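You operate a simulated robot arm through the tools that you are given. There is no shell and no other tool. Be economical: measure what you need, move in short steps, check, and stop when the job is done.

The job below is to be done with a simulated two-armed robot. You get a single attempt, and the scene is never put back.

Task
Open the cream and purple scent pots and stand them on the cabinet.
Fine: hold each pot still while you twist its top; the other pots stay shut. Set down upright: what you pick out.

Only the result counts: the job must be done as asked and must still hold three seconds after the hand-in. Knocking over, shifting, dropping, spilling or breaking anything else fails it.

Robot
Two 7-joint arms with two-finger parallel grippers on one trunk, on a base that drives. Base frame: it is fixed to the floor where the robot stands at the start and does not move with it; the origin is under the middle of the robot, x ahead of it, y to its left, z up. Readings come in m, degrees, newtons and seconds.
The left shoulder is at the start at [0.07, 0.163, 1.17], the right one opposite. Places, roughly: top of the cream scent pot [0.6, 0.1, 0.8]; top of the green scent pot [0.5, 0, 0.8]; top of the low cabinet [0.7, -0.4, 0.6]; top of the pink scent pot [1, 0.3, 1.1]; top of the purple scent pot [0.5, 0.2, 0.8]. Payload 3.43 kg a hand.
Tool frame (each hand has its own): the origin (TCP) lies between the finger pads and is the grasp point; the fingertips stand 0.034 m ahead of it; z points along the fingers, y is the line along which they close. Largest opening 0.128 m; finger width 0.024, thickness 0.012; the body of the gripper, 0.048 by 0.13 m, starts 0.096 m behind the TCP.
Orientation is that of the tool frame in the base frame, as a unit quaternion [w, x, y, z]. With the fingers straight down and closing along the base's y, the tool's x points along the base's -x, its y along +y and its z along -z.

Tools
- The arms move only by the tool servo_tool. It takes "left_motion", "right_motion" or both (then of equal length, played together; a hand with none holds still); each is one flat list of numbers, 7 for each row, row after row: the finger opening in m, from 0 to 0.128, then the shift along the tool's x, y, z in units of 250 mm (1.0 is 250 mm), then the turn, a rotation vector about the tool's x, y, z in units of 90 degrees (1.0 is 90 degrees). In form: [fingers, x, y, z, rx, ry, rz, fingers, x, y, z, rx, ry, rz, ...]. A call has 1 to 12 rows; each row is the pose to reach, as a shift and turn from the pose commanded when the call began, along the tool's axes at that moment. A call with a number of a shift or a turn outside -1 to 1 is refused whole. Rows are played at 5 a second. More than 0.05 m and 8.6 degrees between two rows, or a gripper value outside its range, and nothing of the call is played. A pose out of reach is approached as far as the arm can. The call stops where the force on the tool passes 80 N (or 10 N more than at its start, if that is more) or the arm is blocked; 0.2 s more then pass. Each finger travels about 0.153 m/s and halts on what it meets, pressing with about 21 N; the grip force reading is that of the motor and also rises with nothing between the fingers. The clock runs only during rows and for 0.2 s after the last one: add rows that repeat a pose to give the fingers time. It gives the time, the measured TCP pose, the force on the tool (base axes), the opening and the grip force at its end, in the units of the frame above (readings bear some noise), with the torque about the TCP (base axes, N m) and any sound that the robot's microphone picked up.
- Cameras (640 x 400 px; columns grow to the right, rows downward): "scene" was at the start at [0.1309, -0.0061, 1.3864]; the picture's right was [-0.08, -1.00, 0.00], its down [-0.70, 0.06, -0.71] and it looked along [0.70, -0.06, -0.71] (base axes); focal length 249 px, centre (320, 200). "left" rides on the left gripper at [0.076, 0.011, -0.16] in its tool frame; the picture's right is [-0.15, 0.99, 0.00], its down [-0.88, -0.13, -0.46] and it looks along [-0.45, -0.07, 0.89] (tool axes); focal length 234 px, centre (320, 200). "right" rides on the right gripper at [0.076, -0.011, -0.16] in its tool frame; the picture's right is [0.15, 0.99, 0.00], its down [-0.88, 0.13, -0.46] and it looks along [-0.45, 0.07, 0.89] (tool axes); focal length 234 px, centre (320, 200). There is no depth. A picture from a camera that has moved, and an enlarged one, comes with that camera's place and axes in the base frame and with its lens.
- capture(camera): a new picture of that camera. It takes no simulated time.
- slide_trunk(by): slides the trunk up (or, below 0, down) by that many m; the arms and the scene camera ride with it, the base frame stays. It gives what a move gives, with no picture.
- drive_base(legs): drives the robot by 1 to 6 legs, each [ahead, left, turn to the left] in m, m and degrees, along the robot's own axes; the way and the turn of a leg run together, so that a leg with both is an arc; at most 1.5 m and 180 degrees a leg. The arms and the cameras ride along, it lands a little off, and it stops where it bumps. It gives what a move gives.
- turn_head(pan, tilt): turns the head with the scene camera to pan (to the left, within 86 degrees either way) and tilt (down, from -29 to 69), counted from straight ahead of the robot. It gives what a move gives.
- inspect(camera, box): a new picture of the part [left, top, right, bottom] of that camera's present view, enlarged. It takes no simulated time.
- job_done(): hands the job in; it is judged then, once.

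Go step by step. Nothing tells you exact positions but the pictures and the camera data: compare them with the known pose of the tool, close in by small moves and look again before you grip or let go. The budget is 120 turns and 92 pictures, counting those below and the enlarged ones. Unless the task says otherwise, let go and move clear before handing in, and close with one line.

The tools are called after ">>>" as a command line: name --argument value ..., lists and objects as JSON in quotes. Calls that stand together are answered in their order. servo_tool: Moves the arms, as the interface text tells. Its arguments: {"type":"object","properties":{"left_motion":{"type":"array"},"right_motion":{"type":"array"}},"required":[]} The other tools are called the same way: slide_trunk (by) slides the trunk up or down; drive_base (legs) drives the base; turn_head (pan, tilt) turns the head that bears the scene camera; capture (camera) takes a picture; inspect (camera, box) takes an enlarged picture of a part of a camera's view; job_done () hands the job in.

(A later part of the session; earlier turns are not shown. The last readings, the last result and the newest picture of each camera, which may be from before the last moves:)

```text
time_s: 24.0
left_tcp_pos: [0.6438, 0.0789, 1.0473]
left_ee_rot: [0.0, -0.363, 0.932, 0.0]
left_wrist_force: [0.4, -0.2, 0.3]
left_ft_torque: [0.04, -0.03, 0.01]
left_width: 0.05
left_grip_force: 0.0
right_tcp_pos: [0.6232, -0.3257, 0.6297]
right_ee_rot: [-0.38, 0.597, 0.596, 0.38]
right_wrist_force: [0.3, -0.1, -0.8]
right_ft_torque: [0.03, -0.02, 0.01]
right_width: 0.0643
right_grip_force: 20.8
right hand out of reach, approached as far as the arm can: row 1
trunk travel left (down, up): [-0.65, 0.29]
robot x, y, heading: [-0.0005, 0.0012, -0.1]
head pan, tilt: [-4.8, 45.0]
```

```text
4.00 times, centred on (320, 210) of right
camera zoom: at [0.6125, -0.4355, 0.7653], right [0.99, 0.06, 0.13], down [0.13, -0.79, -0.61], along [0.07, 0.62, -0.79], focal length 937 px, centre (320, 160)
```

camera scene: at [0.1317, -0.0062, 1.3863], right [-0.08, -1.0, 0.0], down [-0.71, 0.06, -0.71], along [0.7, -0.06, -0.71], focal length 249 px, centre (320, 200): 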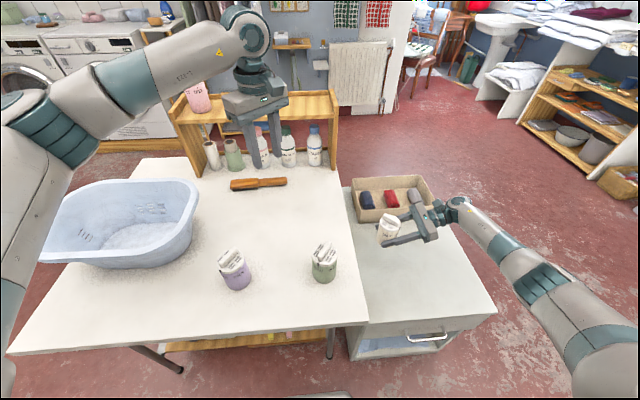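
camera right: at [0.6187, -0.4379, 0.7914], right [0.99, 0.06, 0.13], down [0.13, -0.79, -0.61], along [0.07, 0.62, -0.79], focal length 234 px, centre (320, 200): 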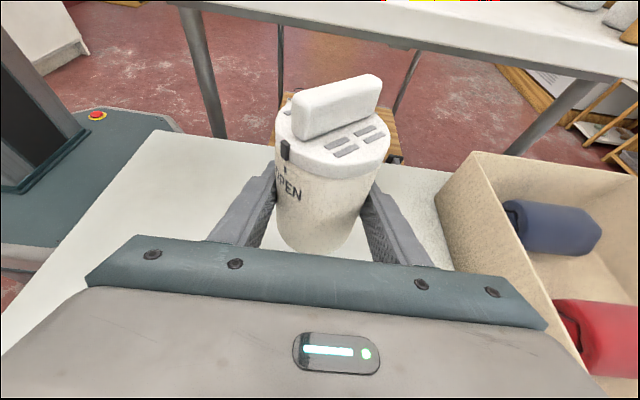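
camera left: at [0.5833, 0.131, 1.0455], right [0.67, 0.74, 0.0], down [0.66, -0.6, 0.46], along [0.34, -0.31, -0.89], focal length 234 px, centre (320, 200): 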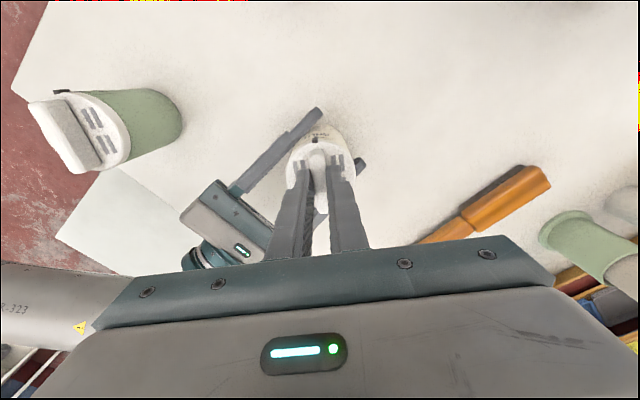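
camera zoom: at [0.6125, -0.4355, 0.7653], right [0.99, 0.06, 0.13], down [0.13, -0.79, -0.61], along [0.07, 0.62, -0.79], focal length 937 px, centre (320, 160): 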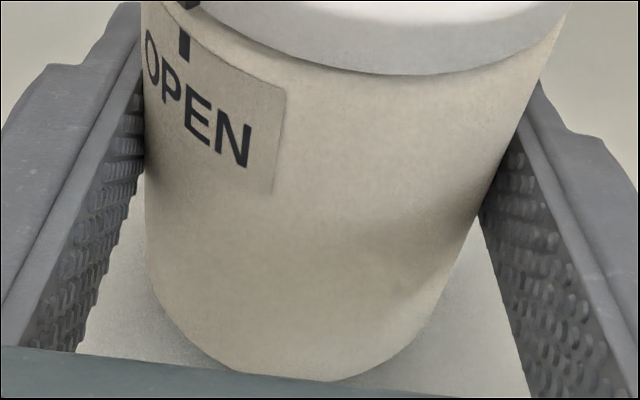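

The arm is at its reach limit, so I use the trunk to lower the rest gently.

>>> slide_trunk --by -0.007

>>> slide_trunk --by -0.003

>>> slide_trunk --by -0.003

```text
time_s: 24.6
left_tcp_pos: [0.6421, 0.0794, 1.0409]
left_ee_rot: [0.0, -0.363, 0.932, -0.001]
left_wrist_force: [0.5, 0.1, 0.7]
left_ft_torque: [0.03, -0.02, 0.02]
left_width: 0.05
left_grip_force: 0.1
right_tcp_pos: [0.6241, -0.3233, 0.6222]
right_ee_rot: [-0.379, 0.597, 0.596, 0.38]
right_wrist_force: [0.5, 0.5, -1.2]
right_ft_torque: [-0.01, 0.02, -0.01]
right_width: 0.0639
right_grip_force: 20.5
trunk travel left (down, up): [-0.643, 0.297]
robot x, y, heading: [-0.0032, -0.0013, 0.3]
head pan, tilt: [-4.8, 45.0]
```

```text
time_s: 25.1
left_tcp_pos: [0.6416, 0.0786, 1.038]
left_ee_rot: [0.0, -0.363, 0.932, 0.0]
left_wrist_force: [1.5, 0.5, -0.6]
left_ft_torque: [0.0, 0.01, 0.02]
left_width: 0.0502
left_grip_force: 0.0
right_tcp_pos: [0.6237, -0.3242, 0.6183]
right_ee_rot: [-0.38, 0.597, 0.596, 0.38]
right_wrist_force: [0.1, 0.0, -0.6]
right_ft_torque: [0.0, 0.02, -0.01]
right_width: 0.0639
right_grip_force: 21.1
trunk travel left (down, up): [-0.64, 0.3]
robot x, y, heading: [-0.0, 0.0012, 0.1]
head pan, tilt: [-4.8, 45.0]
```

```text
time_s: 25.6
left_tcp_pos: [0.6421, 0.0784, 1.0346]
left_ee_rot: [0.001, -0.363, 0.932, 0.001]
left_wrist_force: [-0.6, 0.4, -0.4]
left_ft_torque: [0.01, 0.03, -0.01]
left_width: 0.0502
left_grip_force: 0.0
right_tcp_pos: [0.624, -0.3238, 0.6162]
right_ee_rot: [-0.38, 0.596, 0.597, 0.38]
right_wrist_force: [0.9, 0.4, -0.2]
right_ft_torque: [0.0, -0.03, 0.0]
right_width: 0.0641
right_grip_force: 21.3
trunk travel left (down, up): [-0.637, 0.303]
robot x, y, heading: [0.0015, -0.0018, 0.0]
head pan, tilt: [-4.8, 45.0]
```

No contact yet; a few more small steps.

>>> slide_trunk --by -0.003

>>> slide_trunk --by -0.003

>>> inspect --camera "scene" --box '[370, 200, 450, 260]'

>>> capture --camera "right"

```text
time_s: 26.1
left_tcp_pos: [0.6412, 0.078, 1.032]
left_ee_rot: [0.0, -0.363, 0.932, 0.0]
left_wrist_force: [0.4, -0.8, -0.5]
left_ft_torque: [-0.01, 0.02, 0.0]
left_width: 0.0499
left_grip_force: 0.1
right_tcp_pos: [0.6236, -0.3236, 0.6137]
right_ee_rot: [-0.38, 0.596, 0.597, 0.379]
right_wrist_force: [-0.1, -0.8, -0.6]
right_ft_torque: [0.02, -0.03, 0.0]
right_width: 0.064
right_grip_force: 21.2
trunk travel left (down, up): [-0.634, 0.306]
robot x, y, heading: [-0.0015, 0.0014, -0.1]
head pan, tilt: [-4.8, 45.0]
```

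```text
time_s: 26.6
left_tcp_pos: [0.6425, 0.0789, 1.0289]
left_ee_rot: [0.0, -0.364, 0.932, 0.0]
left_wrist_force: [0.0, -0.4, -0.5]
left_ft_torque: [-0.01, 0.01, -0.03]
left_width: 0.0499
left_grip_force: 0.0
right_tcp_pos: [0.6244, -0.324, 0.6098]
right_ee_rot: [-0.379, 0.597, 0.597, 0.38]
right_wrist_force: [-0.1, -0.8, -0.5]
right_ft_torque: [0.01, -0.02, 0.01]
right_width: 0.064
right_grip_force: 21.1
trunk travel left (down, up): [-0.631, 0.309]
robot x, y, heading: [0.0002, 0.0014, -0.2]
head pan, tilt: [-4.8, 45.0]
```

```text
6.67 times, centred on (410, 230) of scene
camera zoom: at [0.131, -0.0062, 1.3673], right [-0.08, -1.0, 0.0], down [-0.7, 0.06, -0.71], along [0.7, -0.06, -0.71], focal length 1661 px, centre (-280, 0)
```

zoom: 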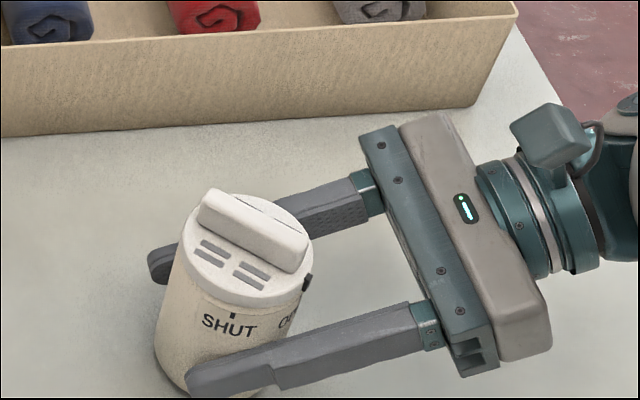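

```text
56 pictures are left
camera right: at [0.6125, -0.4355, 0.7464], right [0.99, 0.06, 0.13], down [0.13, -0.79, -0.61], along [0.07, 0.62, -0.78], focal length 234 px, centre (320, 200)
```

right: 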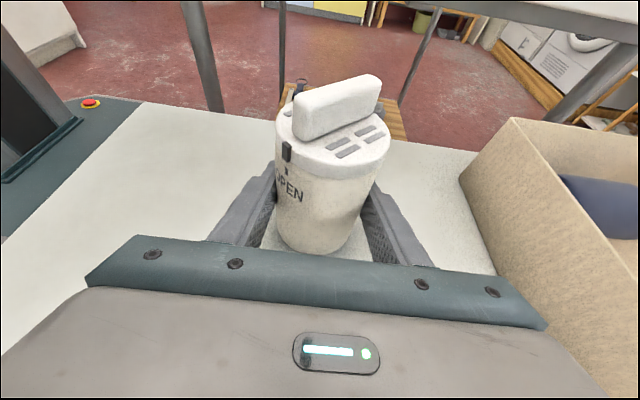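

Refined estimate: the cabinet top is around 0.545–0.57. I continue down.

>>> slide_trunk --by -0.004

>>> slide_trunk --by -0.003

>>> slide_trunk --by -0.003

>>> inspect --camera "right" --box '[240, 160, 400, 260]'

```text
time_s: 27.2
left_tcp_pos: [0.6416, 0.0775, 1.0245]
left_ee_rot: [0.0, -0.363, 0.932, 0.0]
left_wrist_force: [0.0, -0.4, 0.4]
left_ft_torque: [0.0, -0.04, -0.01]
left_width: 0.0502
left_grip_force: 0.1
right_tcp_pos: [0.6237, -0.3228, 0.606]
right_ee_rot: [-0.38, 0.597, 0.596, 0.38]
right_wrist_force: [-0.3, 0.2, -0.3]
right_ft_torque: [-0.01, -0.03, 0.05]
right_width: 0.064
right_grip_force: 20.5
trunk travel left (down, up): [-0.627, 0.313]
robot x, y, heading: [0.0005, -0.0004, 0.2]
head pan, tilt: [-4.8, 45.0]
```

```text
time_s: 27.7
left_tcp_pos: [0.6405, 0.0784, 1.0226]
left_ee_rot: [0.0, -0.363, 0.932, 0.0]
left_wrist_force: [-0.8, 0.1, -0.4]
left_ft_torque: [0.02, 0.02, 0.02]
left_width: 0.0499
left_grip_force: 0.0
right_tcp_pos: [0.6248, -0.3241, 0.6049]
right_ee_rot: [-0.38, 0.596, 0.597, 0.38]
right_wrist_force: [-0.9, -1.0, 5.7]
right_ft_torque: [0.17, -0.03, 0.01]
right_width: 0.0638
right_grip_force: 21.0
trunk travel left (down, up): [-0.624, 0.316]
robot x, y, heading: [-0.0024, -0.0001, 0.1]
head pan, tilt: [-4.8, 45.0]
```

```text
time_s: 28.2
left_tcp_pos: [0.6404, 0.0781, 1.0203]
left_ee_rot: [0.0, -0.363, 0.932, 0.0]
left_wrist_force: [-0.4, 0.5, -0.7]
left_ft_torque: [0.01, -0.01, 0.0]
left_width: 0.05
left_grip_force: 0.1
right_tcp_pos: [0.6249, -0.3236, 0.6028]
right_ee_rot: [-0.379, 0.596, 0.597, 0.38]
right_wrist_force: [4.9, -1.5, 12.4]
right_ft_torque: [0.27, -0.06, -0.1]
right_width: 0.0636
right_grip_force: 21.2
trunk travel left (down, up): [-0.621, 0.319]
robot x, y, heading: [0.0016, -0.0001, -0.2]
head pan, tilt: [-4.8, 45.0]
```

```text
4.00 times, centred on (320, 210) of right
camera zoom: at [0.6126, -0.4354, 0.7379], right [0.99, 0.06, 0.14], down [0.13, -0.78, -0.61], along [0.07, 0.62, -0.78], focal length 937 px, centre (320, 160)
```

zoom: 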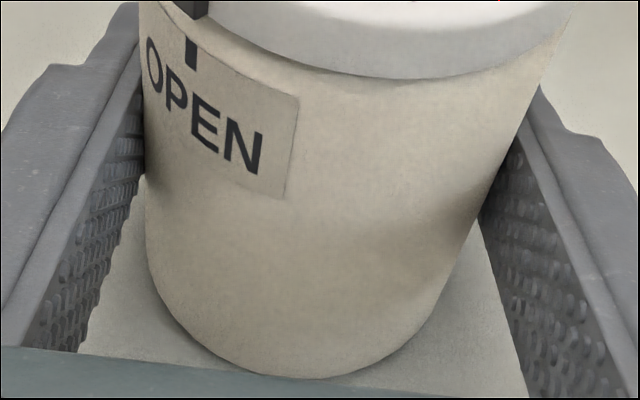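

Contact: the pot stands on the cabinet (12 N). I relax by 3 mm, then open the fingers.

>>> slide_trunk --by 0.004

>>> servo_tool --right_motion '[0.068, 0, 0, 0, 0, 0, 0, 0.075, 0, 0, 0, 0, 0, 0, 0.095, 0, 0, 0, 0, 0, 0, 0.095, 0, 0, 0, 0, 0, 0]'

>>> capture --camera "right"

```text
time_s: 28.7
left_tcp_pos: [0.6417, 0.0789, 1.022]
left_ee_rot: [0.0, -0.364, 0.931, 0.0]
left_wrist_force: [-0.1, 0.0, 0.6]
left_ft_torque: [-0.04, 0.03, -0.01]
left_width: 0.05
left_grip_force: 0.0
right_tcp_pos: [0.6227, -0.3244, 0.6033]
right_ee_rot: [-0.381, 0.596, 0.596, 0.379]
right_wrist_force: [-0.4, -0.8, -0.5]
right_ft_torque: [0.04, 0.0, -0.02]
right_width: 0.0633
right_grip_force: 20.9
trunk travel left (down, up): [-0.625, 0.315]
robot x, y, heading: [0.0011, -0.0024, 0.0]
head pan, tilt: [-4.8, 45.0]
```

```text
time_s: 29.7
left_tcp_pos: [0.6422, 0.0785, 1.022]
left_ee_rot: [0.0, -0.364, 0.931, -0.001]
left_wrist_force: [0.4, 0.1, -0.4]
left_ft_torque: [0.02, 0.0, -0.01]
left_width: 0.0501
left_grip_force: 0.1
right_tcp_pos: [0.6231, -0.3247, 0.6039]
right_ee_rot: [-0.38, 0.596, 0.597, 0.38]
right_wrist_force: [-0.4, 0.5, -0.1]
right_ft_torque: [-0.02, -0.01, -0.01]
right_width: 0.0951
right_grip_force: 0.1
trunk travel left (down, up): [-0.625, 0.315]
robot x, y, heading: [0.0029, 0.0037, 0.0]
head pan, tilt: [-4.8, 45.0]
```

```text
54 pictures are left
camera right: at [0.6124, -0.4355, 0.7404], right [0.99, 0.06, 0.13], down [0.13, -0.79, -0.61], along [0.07, 0.62, -0.78], focal length 234 px, centre (320, 200)
```

right: 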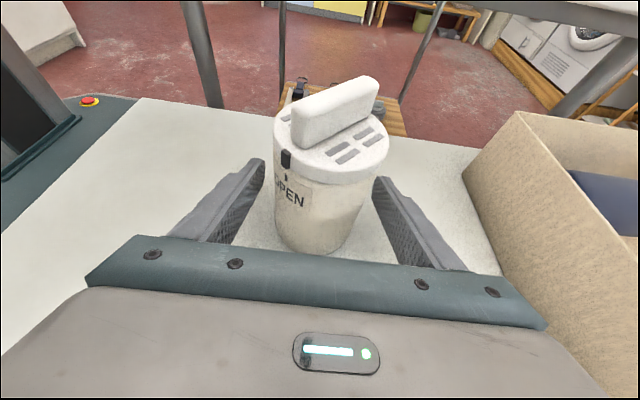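

Cream stands upright and open. I back the right hand out along its axis and raise it.

>>> servo_tool --right_motion '[0.095, 0, 0, -0.16, 0, 0, 0, 0.095, 0, 0, -0.32, 0, 0, 0, 0.095, 0, 0, -0.48, 0, 0, 0, 0.095, 0.16, 0, -0.554, 0, 0, 0, 0.095, 0.319, 0, -0.629, 0, 0, 0, 0.128, 0.478, 0, -0.703, 0, 0, 0, 0.128, 0.638, 0, -0.777, 0, 0, 0, 0.128, 0.797, 0, -0.85, 0, 0, 0]'

>>> capture --camera "scene"

```text
time_s: 31.5
left_tcp_pos: [0.6423, 0.079, 1.0225]
left_ee_rot: [0.001, -0.364, 0.931, 0.0]
left_wrist_force: [-0.3, -0.5, 0.1]
left_ft_torque: [0.02, 0.03, -0.02]
left_width: 0.0501
left_grip_force: 0.2
right_tcp_pos: [0.6714, -0.46, 0.8552]
right_ee_rot: [-0.381, 0.595, 0.597, 0.379]
right_wrist_force: [0.1, -0.6, 0.6]
right_ft_torque: [-0.03, -0.02, -0.01]
right_width: 0.1279
right_grip_force: 0.0
right hand out of reach, approached as far as the arm can: row 1, 2, 3, 4, 5, 6, 7, 8
trunk travel left (down, up): [-0.625, 0.315]
robot x, y, heading: [-0.0032, -0.0017, -0.0]
head pan, tilt: [-4.8, 45.0]
```

```text
53 pictures are left
camera scene: at [0.1306, -0.0056, 1.3613], right [-0.08, -1.0, 0.0], down [-0.7, 0.06, -0.71], along [0.7, -0.06, -0.71], focal length 249 px, centre (320, 200)
```

scene: 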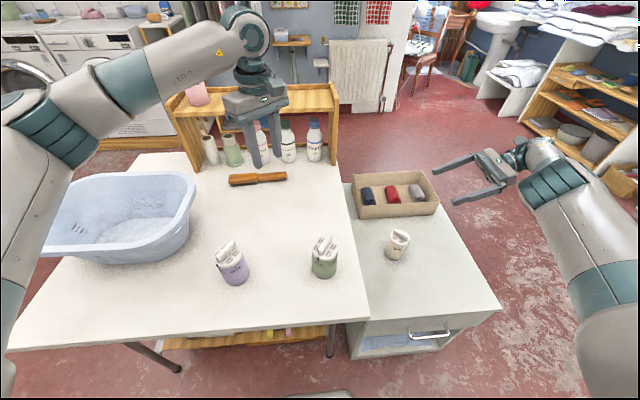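

Cream is standing on the cabinet. Next I turn the left hand back and move it above purple, which I will first shift to the free spot where cream stood.

>>> servo_tool --left_motion '[0.05, 0.019, 0.0774, 0, 0, 0, 0.0856, 0.05, 0.038, 0.1548, 0, 0, 0, 0.1712, 0.05, 0.057, 0.2322, 0, 0, 0, 0.2568, 0.06, 0.076, 0.3096, 0, 0, 0, 0.3424, 0.07, 0.0955, 0.387, 0, 0, 0, 0.428, 0.08, 0.1146, 0.4644, 0, 0, 0, 0.5136, 0.095, 0.1337, 0.5418, 0, 0, 0, 0.5992, 0.095, 0.1528, 0.6192, 0, 0, 0, 0.6848, 0.095, 0.1719, 0.6966, 0, 0, 0, 0.7704, 0.095, 0.191, 0.774, 0, 0, 0, 0.856]'

>>> capture --camera "left"

>>> inspect --camera "scene" --box '[350, 200, 450, 280]'

```text
time_s: 33.7
left_tcp_pos: [0.4745, 0.1885, 1.0229]
left_ee_rot: [0.0, 0.296, 0.955, 0.0]
left_wrist_force: [-0.1, 0.5, 0.7]
left_ft_torque: [-0.02, 0.0, 0.0]
left_width: 0.0951
left_grip_force: 0.1
right_tcp_pos: [0.6708, -0.4602, 0.8554]
right_ee_rot: [-0.38, 0.596, 0.596, 0.38]
right_wrist_force: [-0.3, -0.1, -0.2]
right_ft_torque: [-0.04, -0.01, -0.01]
right_width: 0.128
right_grip_force: 0.0
trunk travel left (down, up): [-0.625, 0.315]
robot x, y, heading: [0.0021, 0.0013, 0.1]
head pan, tilt: [-4.8, 45.0]
```

```text
52 pictures are left
camera left: at [0.4162, 0.2417, 1.1817], right [0.68, 0.73, 0.0], down [0.65, -0.61, 0.46], along [0.33, -0.31, -0.89], focal length 234 px, centre (320, 200)
```

left: 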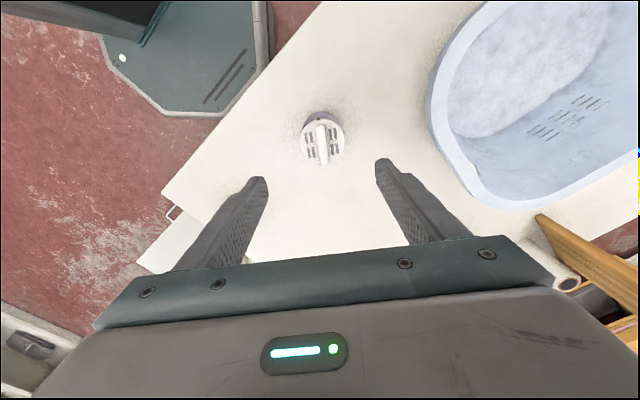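

```text
5.00 times, centred on (400, 240) of scene
camera zoom: at [0.1304, -0.0056, 1.3614], right [-0.08, -1.0, 0.0], down [-0.7, 0.06, -0.71], along [0.7, -0.06, -0.71], focal length 1246 px, centre (-80, 0)
```

zoom: 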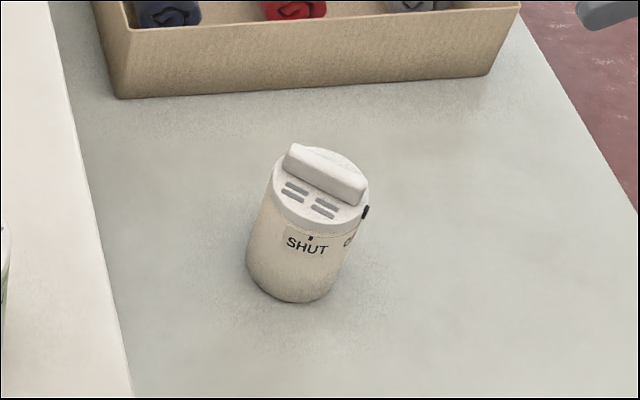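

Purple is centred under the left hand within 4 mm, with room to the basin. I descend around its body.

>>> servo_tool --left_motion '[0.095, 0.005, 0.003, 0.15, 0, 0, 0, 0.095, 0.01, 0.006, 0.3, 0, 0, 0, 0.095, 0.014, 0.008, 0.45, 0, 0, 0, 0.095, 0.014, 0.008, 0.55, 0, 0, 0]'

>>> capture --camera "left"

>>> inspect --camera "scene" --box '[180, 200, 300, 300]'

```text
time_s: 34.7
left_tcp_pos: [0.4733, 0.1915, 0.8828]
left_ee_rot: [0.0, 0.295, 0.956, 0.0]
left_wrist_force: [0.7, -0.1, -0.1]
left_ft_torque: [0.0, 0.0, -0.01]
left_width: 0.0949
left_grip_force: 0.1
right_tcp_pos: [0.6708, -0.4596, 0.8533]
right_ee_rot: [-0.38, 0.596, 0.597, 0.379]
right_wrist_force: [0.3, -0.2, 0.2]
right_ft_torque: [0.01, 0.03, 0.0]
right_width: 0.1279
right_grip_force: 0.1
trunk travel left (down, up): [-0.625, 0.315]
robot x, y, heading: [-0.0007, 0.0061, 0.2]
head pan, tilt: [-4.8, 45.0]
```

```text
50 pictures are left
camera left: at [0.4149, 0.2445, 1.0429], right [0.68, 0.73, 0.0], down [0.65, -0.6, 0.46], along [0.33, -0.31, -0.89], focal length 234 px, centre (320, 200)
```

left: 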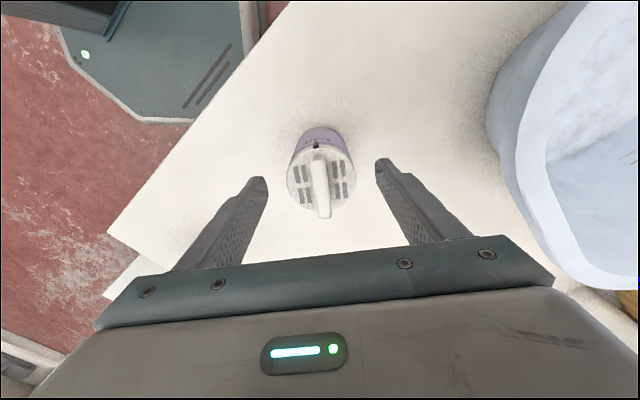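

```text
4.00 times, centred on (240, 250) of scene
camera zoom: at [0.1309, -0.006, 1.3614], right [-0.08, -1.0, 0.0], down [-0.7, 0.06, -0.71], along [0.7, -0.06, -0.71], focal length 997 px, centre (640, 0)
```

zoom: 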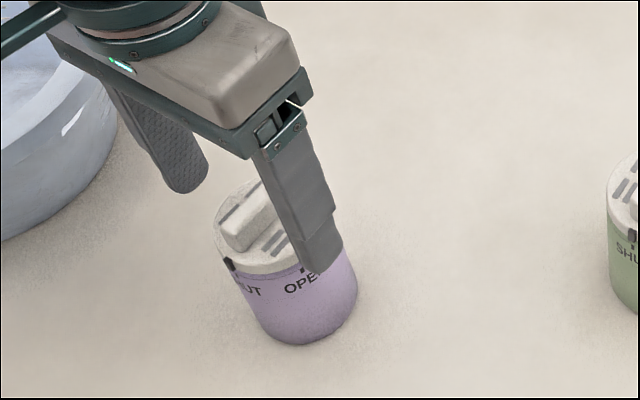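

Well centred. I go down to z≈0.797 and close on the body.

>>> servo_tool --left_motion '[0.095, 0, -0.003, 0.17, 0, 0, 0, 0.095, 0, -0.005, 0.342, 0, 0, 0, 0.075, 0, -0.005, 0.342, 0, 0, 0, 0.06, 0, -0.005, 0.342, 0, 0, 0, 0.04, 0, -0.005, 0.342, 0, 0, 0, 0.03, 0, -0.005, 0.342, 0, 0, 0, 0.03, 0, -0.005, 0.342, 0, 0, 0]'

>>> capture --camera "left"

```text
time_s: 36.3
left_tcp_pos: [0.4737, 0.1887, 0.7986]
left_ee_rot: [0.0, 0.295, 0.955, -0.001]
left_wrist_force: [0.0, -0.6, -0.1]
left_ft_torque: [-0.02, -0.01, -0.02]
left_width: 0.065
left_grip_force: 20.9
right_tcp_pos: [0.6707, -0.4609, 0.8554]
right_ee_rot: [-0.381, 0.596, 0.596, 0.38]
right_wrist_force: [-0.4, -0.6, 0.5]
right_ft_torque: [0.01, -0.01, -0.02]
right_width: 0.1281
right_grip_force: 0.1
trunk travel left (down, up): [-0.625, 0.315]
robot x, y, heading: [0.0012, -0.0001, 0.0]
head pan, tilt: [-4.8, 45.0]
```

```text
48 pictures are left
camera left: at [0.4141, 0.2411, 0.958], right [0.68, 0.73, 0.0], down [0.65, -0.61, 0.46], along [0.33, -0.31, -0.89], focal length 234 px, centre (320, 200)
```

left: 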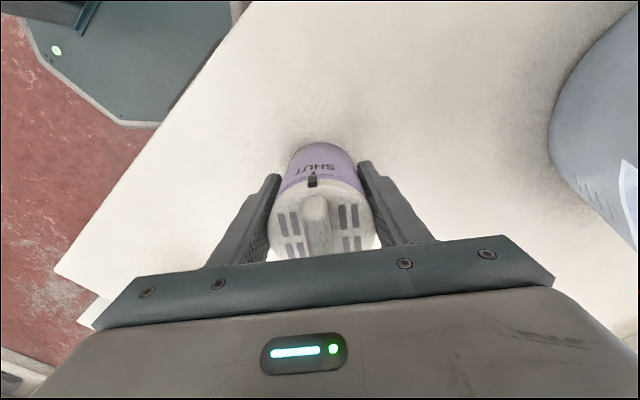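

Purple is gripped. I lift it 4 cm, move it to cream's old spot, and set it down.

>>> servo_tool --left_motion '[0.03, 0, 0, -0.08, 0, 0, 0, 0.03, 0, 0, -0.16, 0, 0, 0, 0.03, -0.162, 0.004, -0.16, 0, 0, 0, 0.03, -0.324, 0.008, -0.16, 0, 0, 0, 0.03, -0.486, 0.012, -0.16, 0, 0, 0, 0.03, -0.648, 0.016, -0.16, 0, 0, 0, 0.03, -0.811, 0.021, -0.16, 0, 0, 0, 0.03, -0.811, 0.021, -0.1, 0, 0, 0, 0.03, -0.811, 0.021, -0.05, 0, 0, 0, 0.03, -0.811, 0.021, -0.02, 0, 0, 0, 0.03, -0.811, 0.021, -0.004, 0, 0, 0]'

>>> inspect --camera "scene" --box '[200, 160, 360, 260]'

```text
time_s: 38.7
left_tcp_pos: [0.6435, 0.0806, 0.7999]
left_ee_rot: [0.0, 0.295, 0.955, 0.0]
left_wrist_force: [0.0, 0.1, -1.4]
left_ft_torque: [0.01, 0.03, 0.01]
left_width: 0.0653
left_grip_force: 21.4
right_tcp_pos: [0.6706, -0.4604, 0.8538]
right_ee_rot: [-0.38, 0.596, 0.596, 0.38]
right_wrist_force: [0.5, -0.1, -0.3]
right_ft_torque: [0.03, 0.0, -0.01]
right_width: 0.1279
right_grip_force: 0.1
trunk travel left (down, up): [-0.625, 0.315]
robot x, y, heading: [0.002, -0.0034, 0.0]
head pan, tilt: [-4.8, 45.0]
```

```text
4.00 times, centred on (280, 210) of scene
camera zoom: at [0.1311, -0.0062, 1.3614], right [-0.08, -1.0, 0.0], down [-0.7, 0.06, -0.71], along [0.7, -0.06, -0.71], focal length 997 px, centre (480, 160)
```

zoom: 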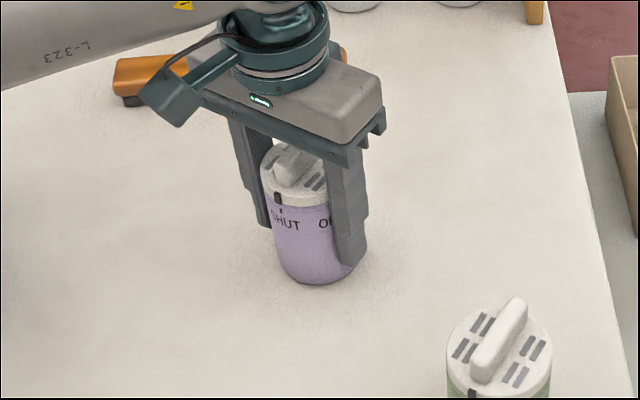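

It is within about a millimetre of the table. I lower the last bit, release, and rise to clear height.

>>> servo_tool --left_motion '[0.03, 0, 0, 0.005, 0, 0, 0, 0.068, 0, 0, 0.005, 0, 0, 0, 0.095, 0, 0, 0.005, 0, 0, 0, 0.095, 0, 0, 0.005, 0, 0, 0, 0.095, 0, 0, -0.18, 0, 0, 0, 0.095, 0, 0, -0.36, 0, 0, 0, 0.08, 0, 0, -0.54, 0, 0, 0, 0.06, 0, 0, -0.72, 0, 0, 0, 0.06, 0, 0, -0.9, 0, 0, 0, 0.06, 0, 0, -1.0, 0, 0, 0]'

>>> inspect --camera "left" --box '[270, 90, 370, 170]'

```text
time_s: 40.9
left_tcp_pos: [0.6419, 0.0812, 1.0502]
left_ee_rot: [-0.001, 0.296, 0.955, 0.0]
left_wrist_force: [-0.4, 0.1, -0.1]
left_ft_torque: [0.01, 0.0, 0.03]
left_width: 0.0601
left_grip_force: 0.1
right_tcp_pos: [0.6713, -0.4599, 0.8545]
right_ee_rot: [-0.381, 0.596, 0.596, 0.38]
right_wrist_force: [0.7, 0.0, -0.2]
right_ft_torque: [0.0, -0.02, 0.0]
right_width: 0.128
right_grip_force: 0.0
trunk travel left (down, up): [-0.625, 0.315]
robot x, y, heading: [0.0008, -0.0008, -0.1]
head pan, tilt: [-4.8, 45.0]
```

```text
5.00 times, centred on (320, 130) of left
camera zoom: at [0.583, 0.1333, 1.2108], right [0.68, 0.73, 0.0], down [0.65, -0.61, 0.46], along [0.33, -0.31, -0.89], focal length 1171 px, centre (320, 550)
```

zoom: 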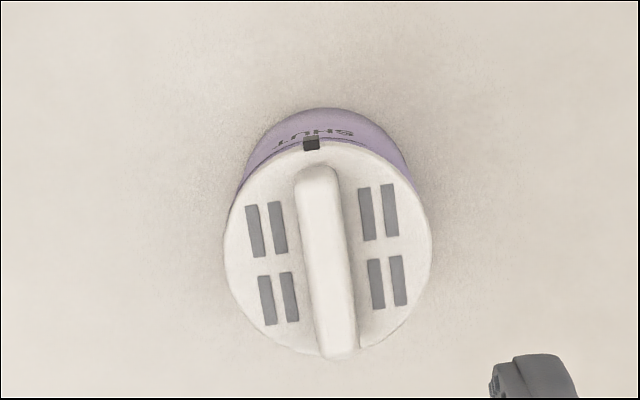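

Purple stands at (0.644, 0.080), still SHUT. I bring the right hand back toward it along the earlier approach.

>>> servo_tool --right_motion '[0.128, 0.068, -0.018, 0.145, 0, 0, 0, 0.128, 0.135, -0.036, 0.29, 0, 0, 0, 0.128, 0.203, -0.054, 0.435, 0, 0, 0, 0.128, 0.271, -0.072, 0.58, 0, 0, 0, 0.128, 0.338, -0.09, 0.725, 0, 0, 0, 0.128, 0.406, -0.109, 0.87, 0, 0, 0]'

>>> servo_tool --right_motion '[0.128, 0.062, 0, 0.134, 0, 0, 0, 0.128, 0.125, 0, 0.268, 0, 0, 0, 0.128, 0.188, 0, 0.402, 0, 0, 0, 0.128, 0.25, 0, 0.536, 0, 0, 0]'

>>> capture --camera "right"

```text
time_s: 42.3
left_tcp_pos: [0.6431, 0.0821, 1.05]
left_ee_rot: [0.0, 0.296, 0.955, -0.002]
left_wrist_force: [0.5, 0.6, 0.2]
left_ft_torque: [-0.12, 0.09, 0.01]
left_width: 0.0602
left_grip_force: 0.0
right_tcp_pos: [0.7611, -0.2604, 0.8134]
right_ee_rot: [-0.38, 0.597, 0.596, 0.378]
right_wrist_force: [0.6, -1.5, -0.6]
right_ft_torque: [0.05, -0.03, -0.04]
right_width: 0.128
right_grip_force: 0.0
right hand out of reach, approached as far as the arm can: row 1, 2, 3, 4, 5, 6
trunk travel left (down, up): [-0.625, 0.315]
robot x, y, heading: [-0.0011, -0.0006, -0.1]
head pan, tilt: [-4.8, 45.0]
```

```text
time_s: 43.3
left_tcp_pos: [0.6415, 0.0818, 1.0517]
left_ee_rot: [0.0, 0.296, 0.955, -0.001]
left_wrist_force: [0.0, 0.5, 0.1]
left_ft_torque: [0.0, 0.02, -0.05]
left_width: 0.0599
left_grip_force: 0.0
right_tcp_pos: [0.7923, -0.1125, 0.804]
right_ee_rot: [-0.381, 0.596, 0.597, 0.379]
right_wrist_force: [0.4, 0.5, 0.0]
right_ft_torque: [0.0, -0.01, 0.01]
right_width: 0.1278
right_grip_force: 0.1
right hand out of reach, approached as far as the arm can: row 1, 2, 3, 4
trunk travel left (down, up): [-0.625, 0.315]
robot x, y, heading: [0.0015, 0.0022, 0.1]
head pan, tilt: [-4.8, 45.0]
```

```text
45 pictures are left
camera right: at [0.7816, -0.2242, 0.9409], right [0.99, 0.06, 0.13], down [0.13, -0.79, -0.61], along [0.06, 0.62, -0.79], focal length 234 px, centre (320, 200)
```

right: 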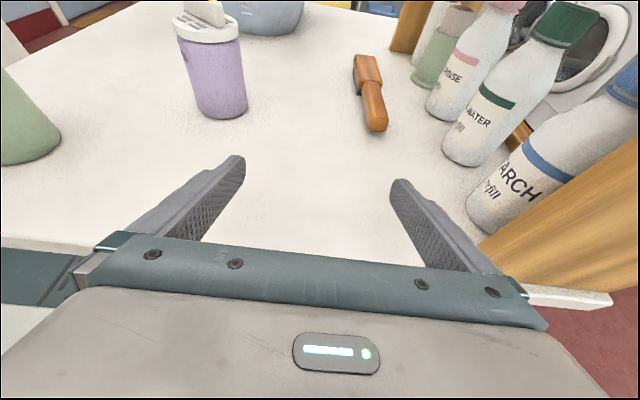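

The right arm hit a joint limit and drifted to x≈0.79, clear of everything. I back it away and up first, in a few steps, to unwind.

>>> servo_tool --right_motion '[0.128, 0.07, -0.05, -0.11, 0, 0, 0, 0.128, 0.14, -0.1, -0.22, 0, 0, 0, 0.128, 0.21, -0.15, -0.33, 0, 0, 0]'

>>> capture --camera "scene"

```text
time_s: 44.1
left_tcp_pos: [0.6414, 0.0795, 1.051]
left_ee_rot: [0.0, 0.296, 0.955, 0.0]
left_wrist_force: [-0.8, 0.1, 0.8]
left_ft_torque: [0.0, 0.0, 0.01]
left_width: 0.0599
left_grip_force: 0.2
right_tcp_pos: [0.8022, -0.1735, 0.8766]
right_ee_rot: [-0.381, 0.595, 0.597, 0.379]
right_wrist_force: [0.6, 0.4, 0.5]
right_ft_torque: [-0.03, -0.01, -0.03]
right_width: 0.1282
right_grip_force: 0.1
right hand out of reach, approached as far as the arm can: row 1, 2, 3
trunk travel left (down, up): [-0.625, 0.315]
robot x, y, heading: [0.0015, -0.0001, -0.0]
head pan, tilt: [-4.8, 45.0]
```

```text
44 pictures are left
camera scene: at [0.1304, -0.0067, 1.3614], right [-0.08, -1.0, 0.0], down [-0.7, 0.06, -0.71], along [0.7, -0.06, -0.71], focal length 249 px, centre (320, 200)
```

scene: 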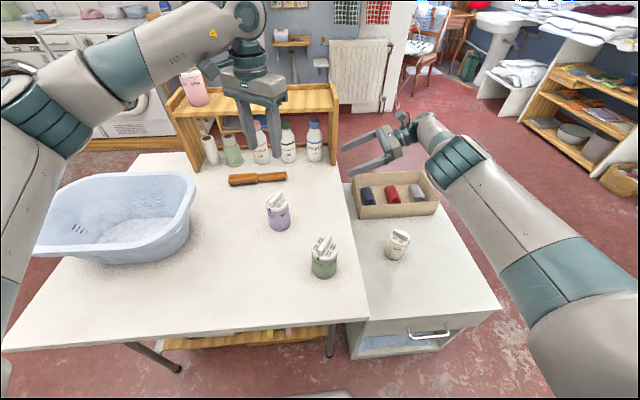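

The wrist is stuck near a limit in this orientation. I pitch the hand back to straight down while raising it, to reset the arm.

>>> servo_tool --right_motion '[0.128, 0.068, -0.05, -0.032, 0, -0.09, 0, 0.128, 0.136, -0.1, -0.064, 0, -0.18, 0, 0.128, 0.204, -0.15, -0.095, 0, -0.27, 0, 0.128, 0.272, -0.2, -0.127, 0, -0.36, 0, 0.128, 0.34, -0.25, -0.159, 0, -0.45, 0, 0.128, 0.408, -0.3, -0.19, 0, -0.54, 0, 0.128, 0.476, -0.35, -0.222, 0, -0.63, 0, 0.128, 0.544, -0.4, -0.254, 0, -0.722, 0]'

>>> capture --camera "scene"

```text
time_s: 45.9
left_tcp_pos: [0.6411, 0.0777, 1.0512]
left_ee_rot: [0.0, 0.297, 0.955, 0.0]
left_wrist_force: [0.0, 0.1, 0.0]
left_ft_torque: [0.04, -0.01, -0.02]
left_width: 0.0601
left_grip_force: 0.1
right_tcp_pos: [0.703, -0.1803, 1.0252]
right_ee_rot: [0.0, 0.709, 0.706, 0.0]
right_wrist_force: [0.4, 0.4, 0.1]
right_ft_torque: [0.04, -0.02, -0.02]
right_width: 0.1279
right_grip_force: 0.1
right hand out of reach, approached as far as the arm can: row 1, 2, 3, 4
trunk travel left (down, up): [-0.625, 0.315]
robot x, y, heading: [0.0013, -0.0038, 0.1]
head pan, tilt: [-4.8, 45.0]
```

```text
43 pictures are left
camera scene: at [0.1297, -0.0091, 1.3614], right [-0.09, -1.0, 0.0], down [-0.7, 0.06, -0.71], along [0.7, -0.06, -0.71], focal length 249 px, centre (320, 200)
```

scene: 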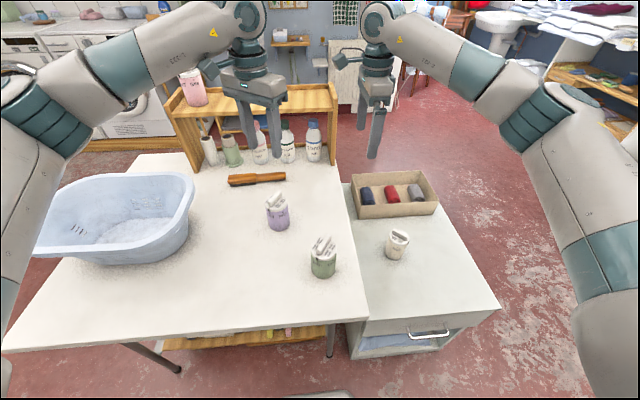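

The arm is free again. I return to the original high spot and pitch the hand there as I did the first time.

>>> servo_tool --right_motion '[0.128, -0.055, -0.062, -0.147, 0, 0, 0, 0.128, -0.11, -0.124, -0.294, 0, 0, 0, 0.128, -0.16, -0.184, -0.44, 0, 0, 0, 0.128, -0.16, -0.184, -0.44, 0, 0.09, 0, 0.128, -0.16, -0.184, -0.44, 0, 0.18, 0, 0.128, -0.16, -0.184, -0.44, 0, 0.27, 0, 0.128, -0.16, -0.184, -0.44, 0, 0.36, 0, 0.128, -0.16, -0.184, -0.44, 0, 0.45, 0, 0.128, -0.16, -0.184, -0.44, 0, 0.54, 0, 0.128, -0.16, -0.184, -0.44, 0, 0.63, 0, 0.128, -0.16, -0.184, -0.44, 0, 0.722, 0]'

>>> capture --camera "scene"

```text
time_s: 48.3
left_tcp_pos: [0.6423, 0.08, 1.051]
left_ee_rot: [0.0, 0.296, 0.955, 0.0]
left_wrist_force: [0.1, 0.0, 0.5]
left_ft_torque: [0.03, -0.01, -0.04]
left_width: 0.06
left_grip_force: 0.1
right_tcp_pos: [0.6575, -0.2157, 1.136]
right_ee_rot: [-0.38, 0.596, 0.596, 0.38]
right_wrist_force: [0.1, -0.9, -0.6]
right_ft_torque: [0.02, 0.01, -0.02]
right_width: 0.1279
right_grip_force: 0.1
trunk travel left (down, up): [-0.625, 0.315]
robot x, y, heading: [-0.0006, -0.0025, 0.2]
head pan, tilt: [-4.8, 45.0]
```

```text
42 pictures are left
camera scene: at [0.1313, -0.0069, 1.3614], right [-0.08, -1.0, 0.0], down [-0.7, 0.06, -0.71], along [0.7, -0.06, -0.71], focal length 249 px, centre (320, 200)
```

scene: 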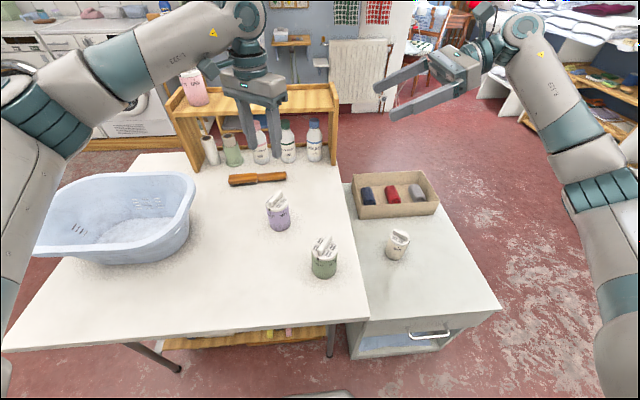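

The pose is good. I repeat the first descent to the pre-grasp beside purple.

>>> servo_tool --right_motion '[0.128, -0.0971, -0.007, 0.1243, 0, 0, 0, 0.128, -0.1942, -0.014, 0.2486, 0, 0, 0, 0.128, -0.2913, -0.021, 0.3729, 0, 0, 0, 0.128, -0.3884, -0.028, 0.4972, 0, 0, 0, 0.128, -0.4855, -0.035, 0.6215, 0, 0, 0, 0.128, -0.5826, -0.042, 0.7458, 0, 0, 0, 0.128, -0.6797, -0.049, 0.8701, 0, 0, 0, 0.128, -0.777, -0.055, 0.995, 0, 0, 0]'

>>> capture --camera "right"

```text
time_s: 50.1
left_tcp_pos: [0.6413, 0.0808, 1.0498]
left_ee_rot: [-0.001, 0.296, 0.955, 0.0]
left_wrist_force: [-0.4, -0.2, 0.5]
left_ft_torque: [0.0, -0.01, -0.02]
left_width: 0.06
left_grip_force: 0.0
right_tcp_pos: [0.6436, -0.0719, 0.8525]
right_ee_rot: [-0.379, 0.597, 0.596, 0.381]
right_wrist_force: [1.1, 0.1, -0.3]
right_ft_torque: [0.0, -0.04, 0.02]
right_width: 0.1278
right_grip_force: 0.1
trunk travel left (down, up): [-0.625, 0.315]
robot x, y, heading: [-0.0007, -0.0045, -0.2]
head pan, tilt: [-4.8, 45.0]
```

```text
41 pictures are left
camera right: at [0.6333, -0.1822, 0.9875], right [0.99, 0.06, 0.13], down [0.13, -0.79, -0.61], along [0.07, 0.62, -0.78], focal length 234 px, centre (320, 200)
```

right: 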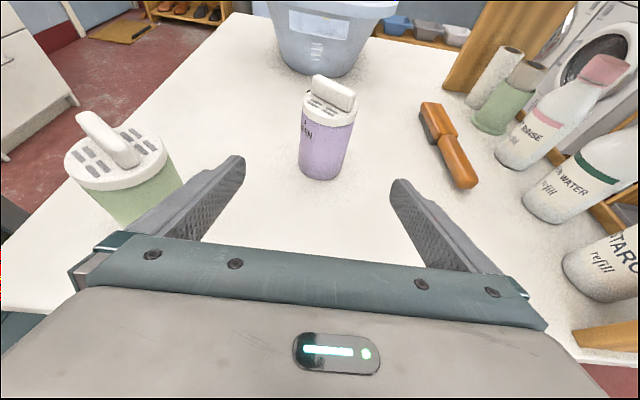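

The view matches the first approach. I slide in and close on the body.

>>> servo_tool --right_motion '[0.128, 0.003, 0.002, 0.166, 0, 0, 0, 0.128, 0.006, 0.002, 0.332, 0, 0, 0, 0.128, 0.009, 0.002, 0.5, 0, 0, 0, 0.128, 0.012, 0.002, 0.665, 0, 0, 0, 0.1, 0.012, 0.002, 0.665, 0, 0, 0, 0.08, 0.012, 0.002, 0.665, 0, 0, 0, 0.06, 0.012, 0.002, 0.665, 0, 0, 0, 0.04, 0.012, 0.002, 0.665, 0, 0, 0, 0.03, 0.012, 0.002, 0.665, 0, 0, 0, 0.03, 0.012, 0.002, 0.665, 0, 0, 0]'

>>> capture --camera "right"

>>> inspect --camera "left" --box '[270, 90, 370, 170]'

```text
time_s: 52.3
left_tcp_pos: [0.6414, 0.0801, 1.0499]
left_ee_rot: [0.0, 0.295, 0.955, -0.001]
left_wrist_force: [-0.1, 0.1, 0.7]
left_ft_torque: [0.02, 0.02, -0.03]
left_width: 0.0599
left_grip_force: 0.0
right_tcp_pos: [0.647, 0.0811, 0.7855]
right_ee_rot: [-0.38, 0.596, 0.596, 0.38]
right_wrist_force: [0.6, 0.7, 1.1]
right_ft_torque: [0.1, -0.01, -0.03]
right_width: 0.065
right_grip_force: 21.4
trunk travel left (down, up): [-0.625, 0.315]
robot x, y, heading: [-0.0021, -0.0013, -0.2]
head pan, tilt: [-4.8, 45.0]
```

```text
40 pictures are left
camera right: at [0.6354, -0.0313, 0.9226], right [0.99, 0.06, 0.13], down [0.13, -0.79, -0.61], along [0.07, 0.62, -0.78], focal length 234 px, centre (320, 200)
```

right: 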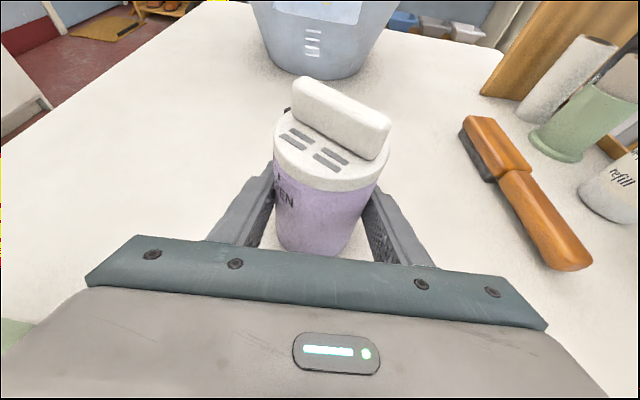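

```text
5.00 times, centred on (320, 130) of left
camera zoom: at [0.5832, 0.1336, 1.2103], right [0.68, 0.73, 0.0], down [0.65, -0.61, 0.46], along [0.33, -0.31, -0.89], focal length 1171 px, centre (320, 550)
```

zoom: 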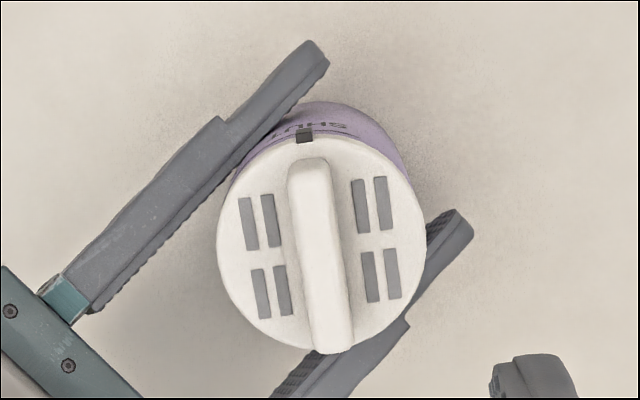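

Purple is held. The left hand is aligned with the knob, so I descend and grip it.

>>> servo_tool --left_motion '[0.06, -0.001, -0.001, 0.17, 0, 0, 0.004, 0.06, -0.002, -0.002, 0.34, 0, 0, 0.008, 0.05, -0.003, -0.004, 0.5, 0, 0, 0.012, 0.05, -0.004, -0.005, 0.6, 0, 0, 0.012, 0.05, -0.004, -0.005, 0.654, 0, 0, 0.012, 0.03, -0.004, -0.005, 0.654, 0, 0, 0.012, 0.015, -0.004, -0.005, 0.654, 0, 0, 0.012, 0.005, -0.004, -0.005, 0.654, 0, 0, 0.012, 0, -0.004, -0.005, 0.654, 0, 0, 0.012, 0, -0.004, -0.005, 0.654, 0, 0, 0.012]'

>>> inspect --camera "right" --box '[250, 60, 410, 260]'

```text
time_s: 54.5
left_tcp_pos: [0.6428, 0.0787, 0.8861]
left_ee_rot: [0.0, 0.305, 0.952, 0.0]
left_wrist_force: [2.5, 2.1, -2.3]
left_ft_torque: [0.07, -0.14, 0.36]
left_width: 0.0125
left_grip_force: 21.2
right_tcp_pos: [0.6458, 0.0805, 0.7858]
right_ee_rot: [-0.38, 0.596, 0.597, 0.379]
right_wrist_force: [-3.2, -2.7, 4.3]
right_ft_torque: [0.13, -0.24, -0.35]
right_width: 0.065
right_grip_force: 21.0
trunk travel left (down, up): [-0.625, 0.315]
robot x, y, heading: [-0.0007, 0.0021, -0.0]
head pan, tilt: [-4.8, 45.0]
```

```text
2.00 times, centred on (330, 160) of right
camera zoom: at [0.6355, -0.0314, 0.9226], right [0.99, 0.06, 0.13], down [0.13, -0.79, -0.61], along [0.07, 0.62, -0.78], focal length 468 px, centre (300, 280)
```

zoom: 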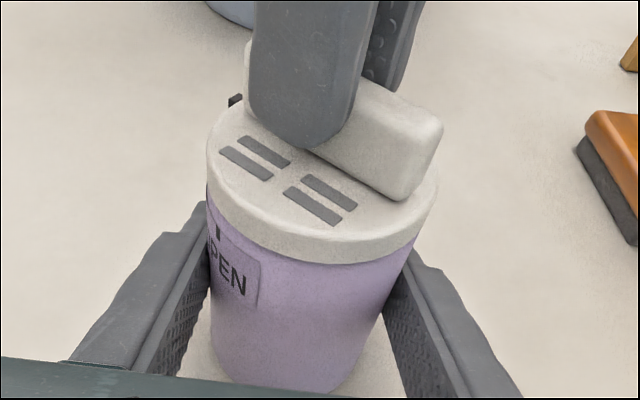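

Both grips are good. I twist counter-clockwise 74°.

>>> servo_tool --left_motion '[0, 0, 0, 0, 0, 0, -0.092, 0, 0, 0, 0, 0, 0, -0.184, 0, 0, 0, 0, 0, 0, -0.276, 0, 0, 0, 0, 0, 0, -0.368, 0, 0, 0, 0, 0, 0, -0.46, 0, 0, 0, 0, 0, 0, -0.552, 0, 0, 0, 0, 0, 0, -0.644, 0, 0, 0, 0, 0, 0, -0.736, 0, 0, 0, 0, 0, 0, -0.82, 0, 0, 0, 0, 0, 0, -0.82]'

>>> inspect --camera "scene" --box '[255, 180, 305, 230]'

>>> inspect --camera "right" --box '[270, 110, 350, 210]'

```text
time_s: 56.7
left_tcp_pos: [0.6441, 0.0792, 0.888]
left_ee_rot: [0.001, -0.329, 0.944, -0.001]
left_wrist_force: [-1.8, -9.9, 1.9]
left_ft_torque: [-0.63, 0.25, -0.07]
left_width: 0.0123
left_grip_force: 21.1
right_tcp_pos: [0.6462, 0.0798, 0.7859]
right_ee_rot: [-0.38, 0.596, 0.596, 0.381]
right_wrist_force: [3.5, 9.7, 3.5]
right_ft_torque: [-0.18, -0.19, -0.04]
right_width: 0.0651
right_grip_force: 21.6
trunk travel left (down, up): [-0.625, 0.315]
robot x, y, heading: [-0.0005, 0.002, 0.0]
head pan, tilt: [-4.8, 45.0]
```

```text
8.00 times, centred on (280, 205) of scene
camera zoom: at [0.1306, -0.0062, 1.3615], right [-0.08, -1.0, 0.0], down [-0.7, 0.06, -0.71], along [0.7, -0.06, -0.71], focal length 1994 px, centre (640, 160)
```

zoom: 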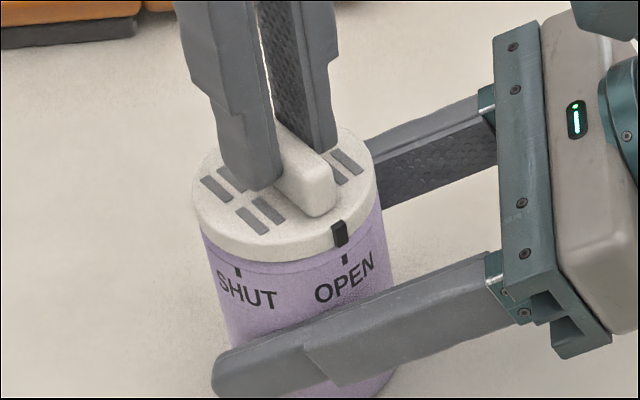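

```text
4.00 times, centred on (310, 160) of right
camera zoom: at [0.6354, -0.0316, 0.9228], right [0.99, 0.06, 0.13], down [0.13, -0.79, -0.61], along [0.07, 0.62, -0.78], focal length 937 px, centre (360, 360)
```

zoom: 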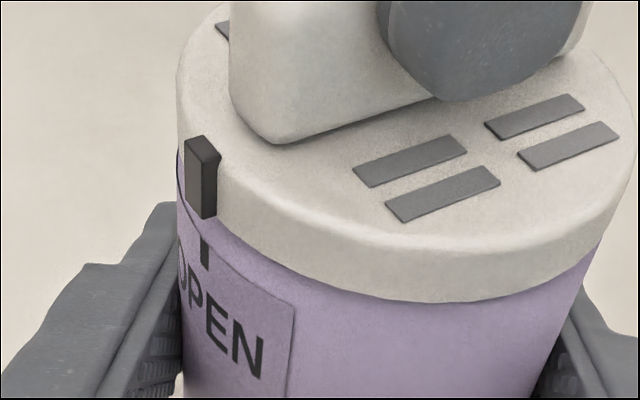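

The mark is on OPEN. I release the knob and raise the left hand.

>>> servo_tool --left_motion '[0.02, 0, 0, 0, 0, 0, 0, 0.05, 0, 0, 0, 0, 0, 0, 0.05, 0, 0, 0, 0, 0, 0, 0.05, 0, 0, -0.1, 0, 0, 0, 0.05, 0, 0, -0.28, 0, 0, 0, 0.05, 0, 0, -0.46, 0, 0, 0, 0.05, 0, 0, -0.64, 0, 0, 0, 0.05, 0, 0, -0.82, 0, 0, 0]'

>>> inspect --camera "scene" --box '[255, 180, 305, 230]'

```text
time_s: 58.5
left_tcp_pos: [0.6433, 0.0795, 1.093]
left_ee_rot: [0.0, -0.328, 0.945, 0.0]
left_wrist_force: [-0.1, -0.2, -0.2]
left_ft_torque: [0.03, 0.0, -0.01]
left_width: 0.0502
left_grip_force: 0.1
right_tcp_pos: [0.6456, 0.0801, 0.7872]
right_ee_rot: [-0.38, 0.597, 0.596, 0.38]
right_wrist_force: [-1.6, -0.9, 3.9]
right_ft_torque: [0.09, 0.02, 0.03]
right_width: 0.0649
right_grip_force: 20.4
trunk travel left (down, up): [-0.625, 0.315]
robot x, y, heading: [0.0001, 0.0026, -0.0]
head pan, tilt: [-4.8, 45.0]
```

```text
8.00 times, centred on (280, 205) of scene
camera zoom: at [0.1299, -0.0066, 1.3614], right [-0.08, -1.0, 0.0], down [-0.7, 0.06, -0.71], along [0.7, -0.06, -0.71], focal length 1994 px, centre (640, 160)
```

zoom: 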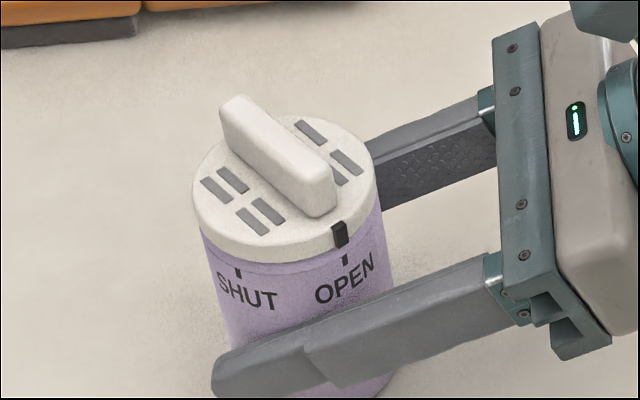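

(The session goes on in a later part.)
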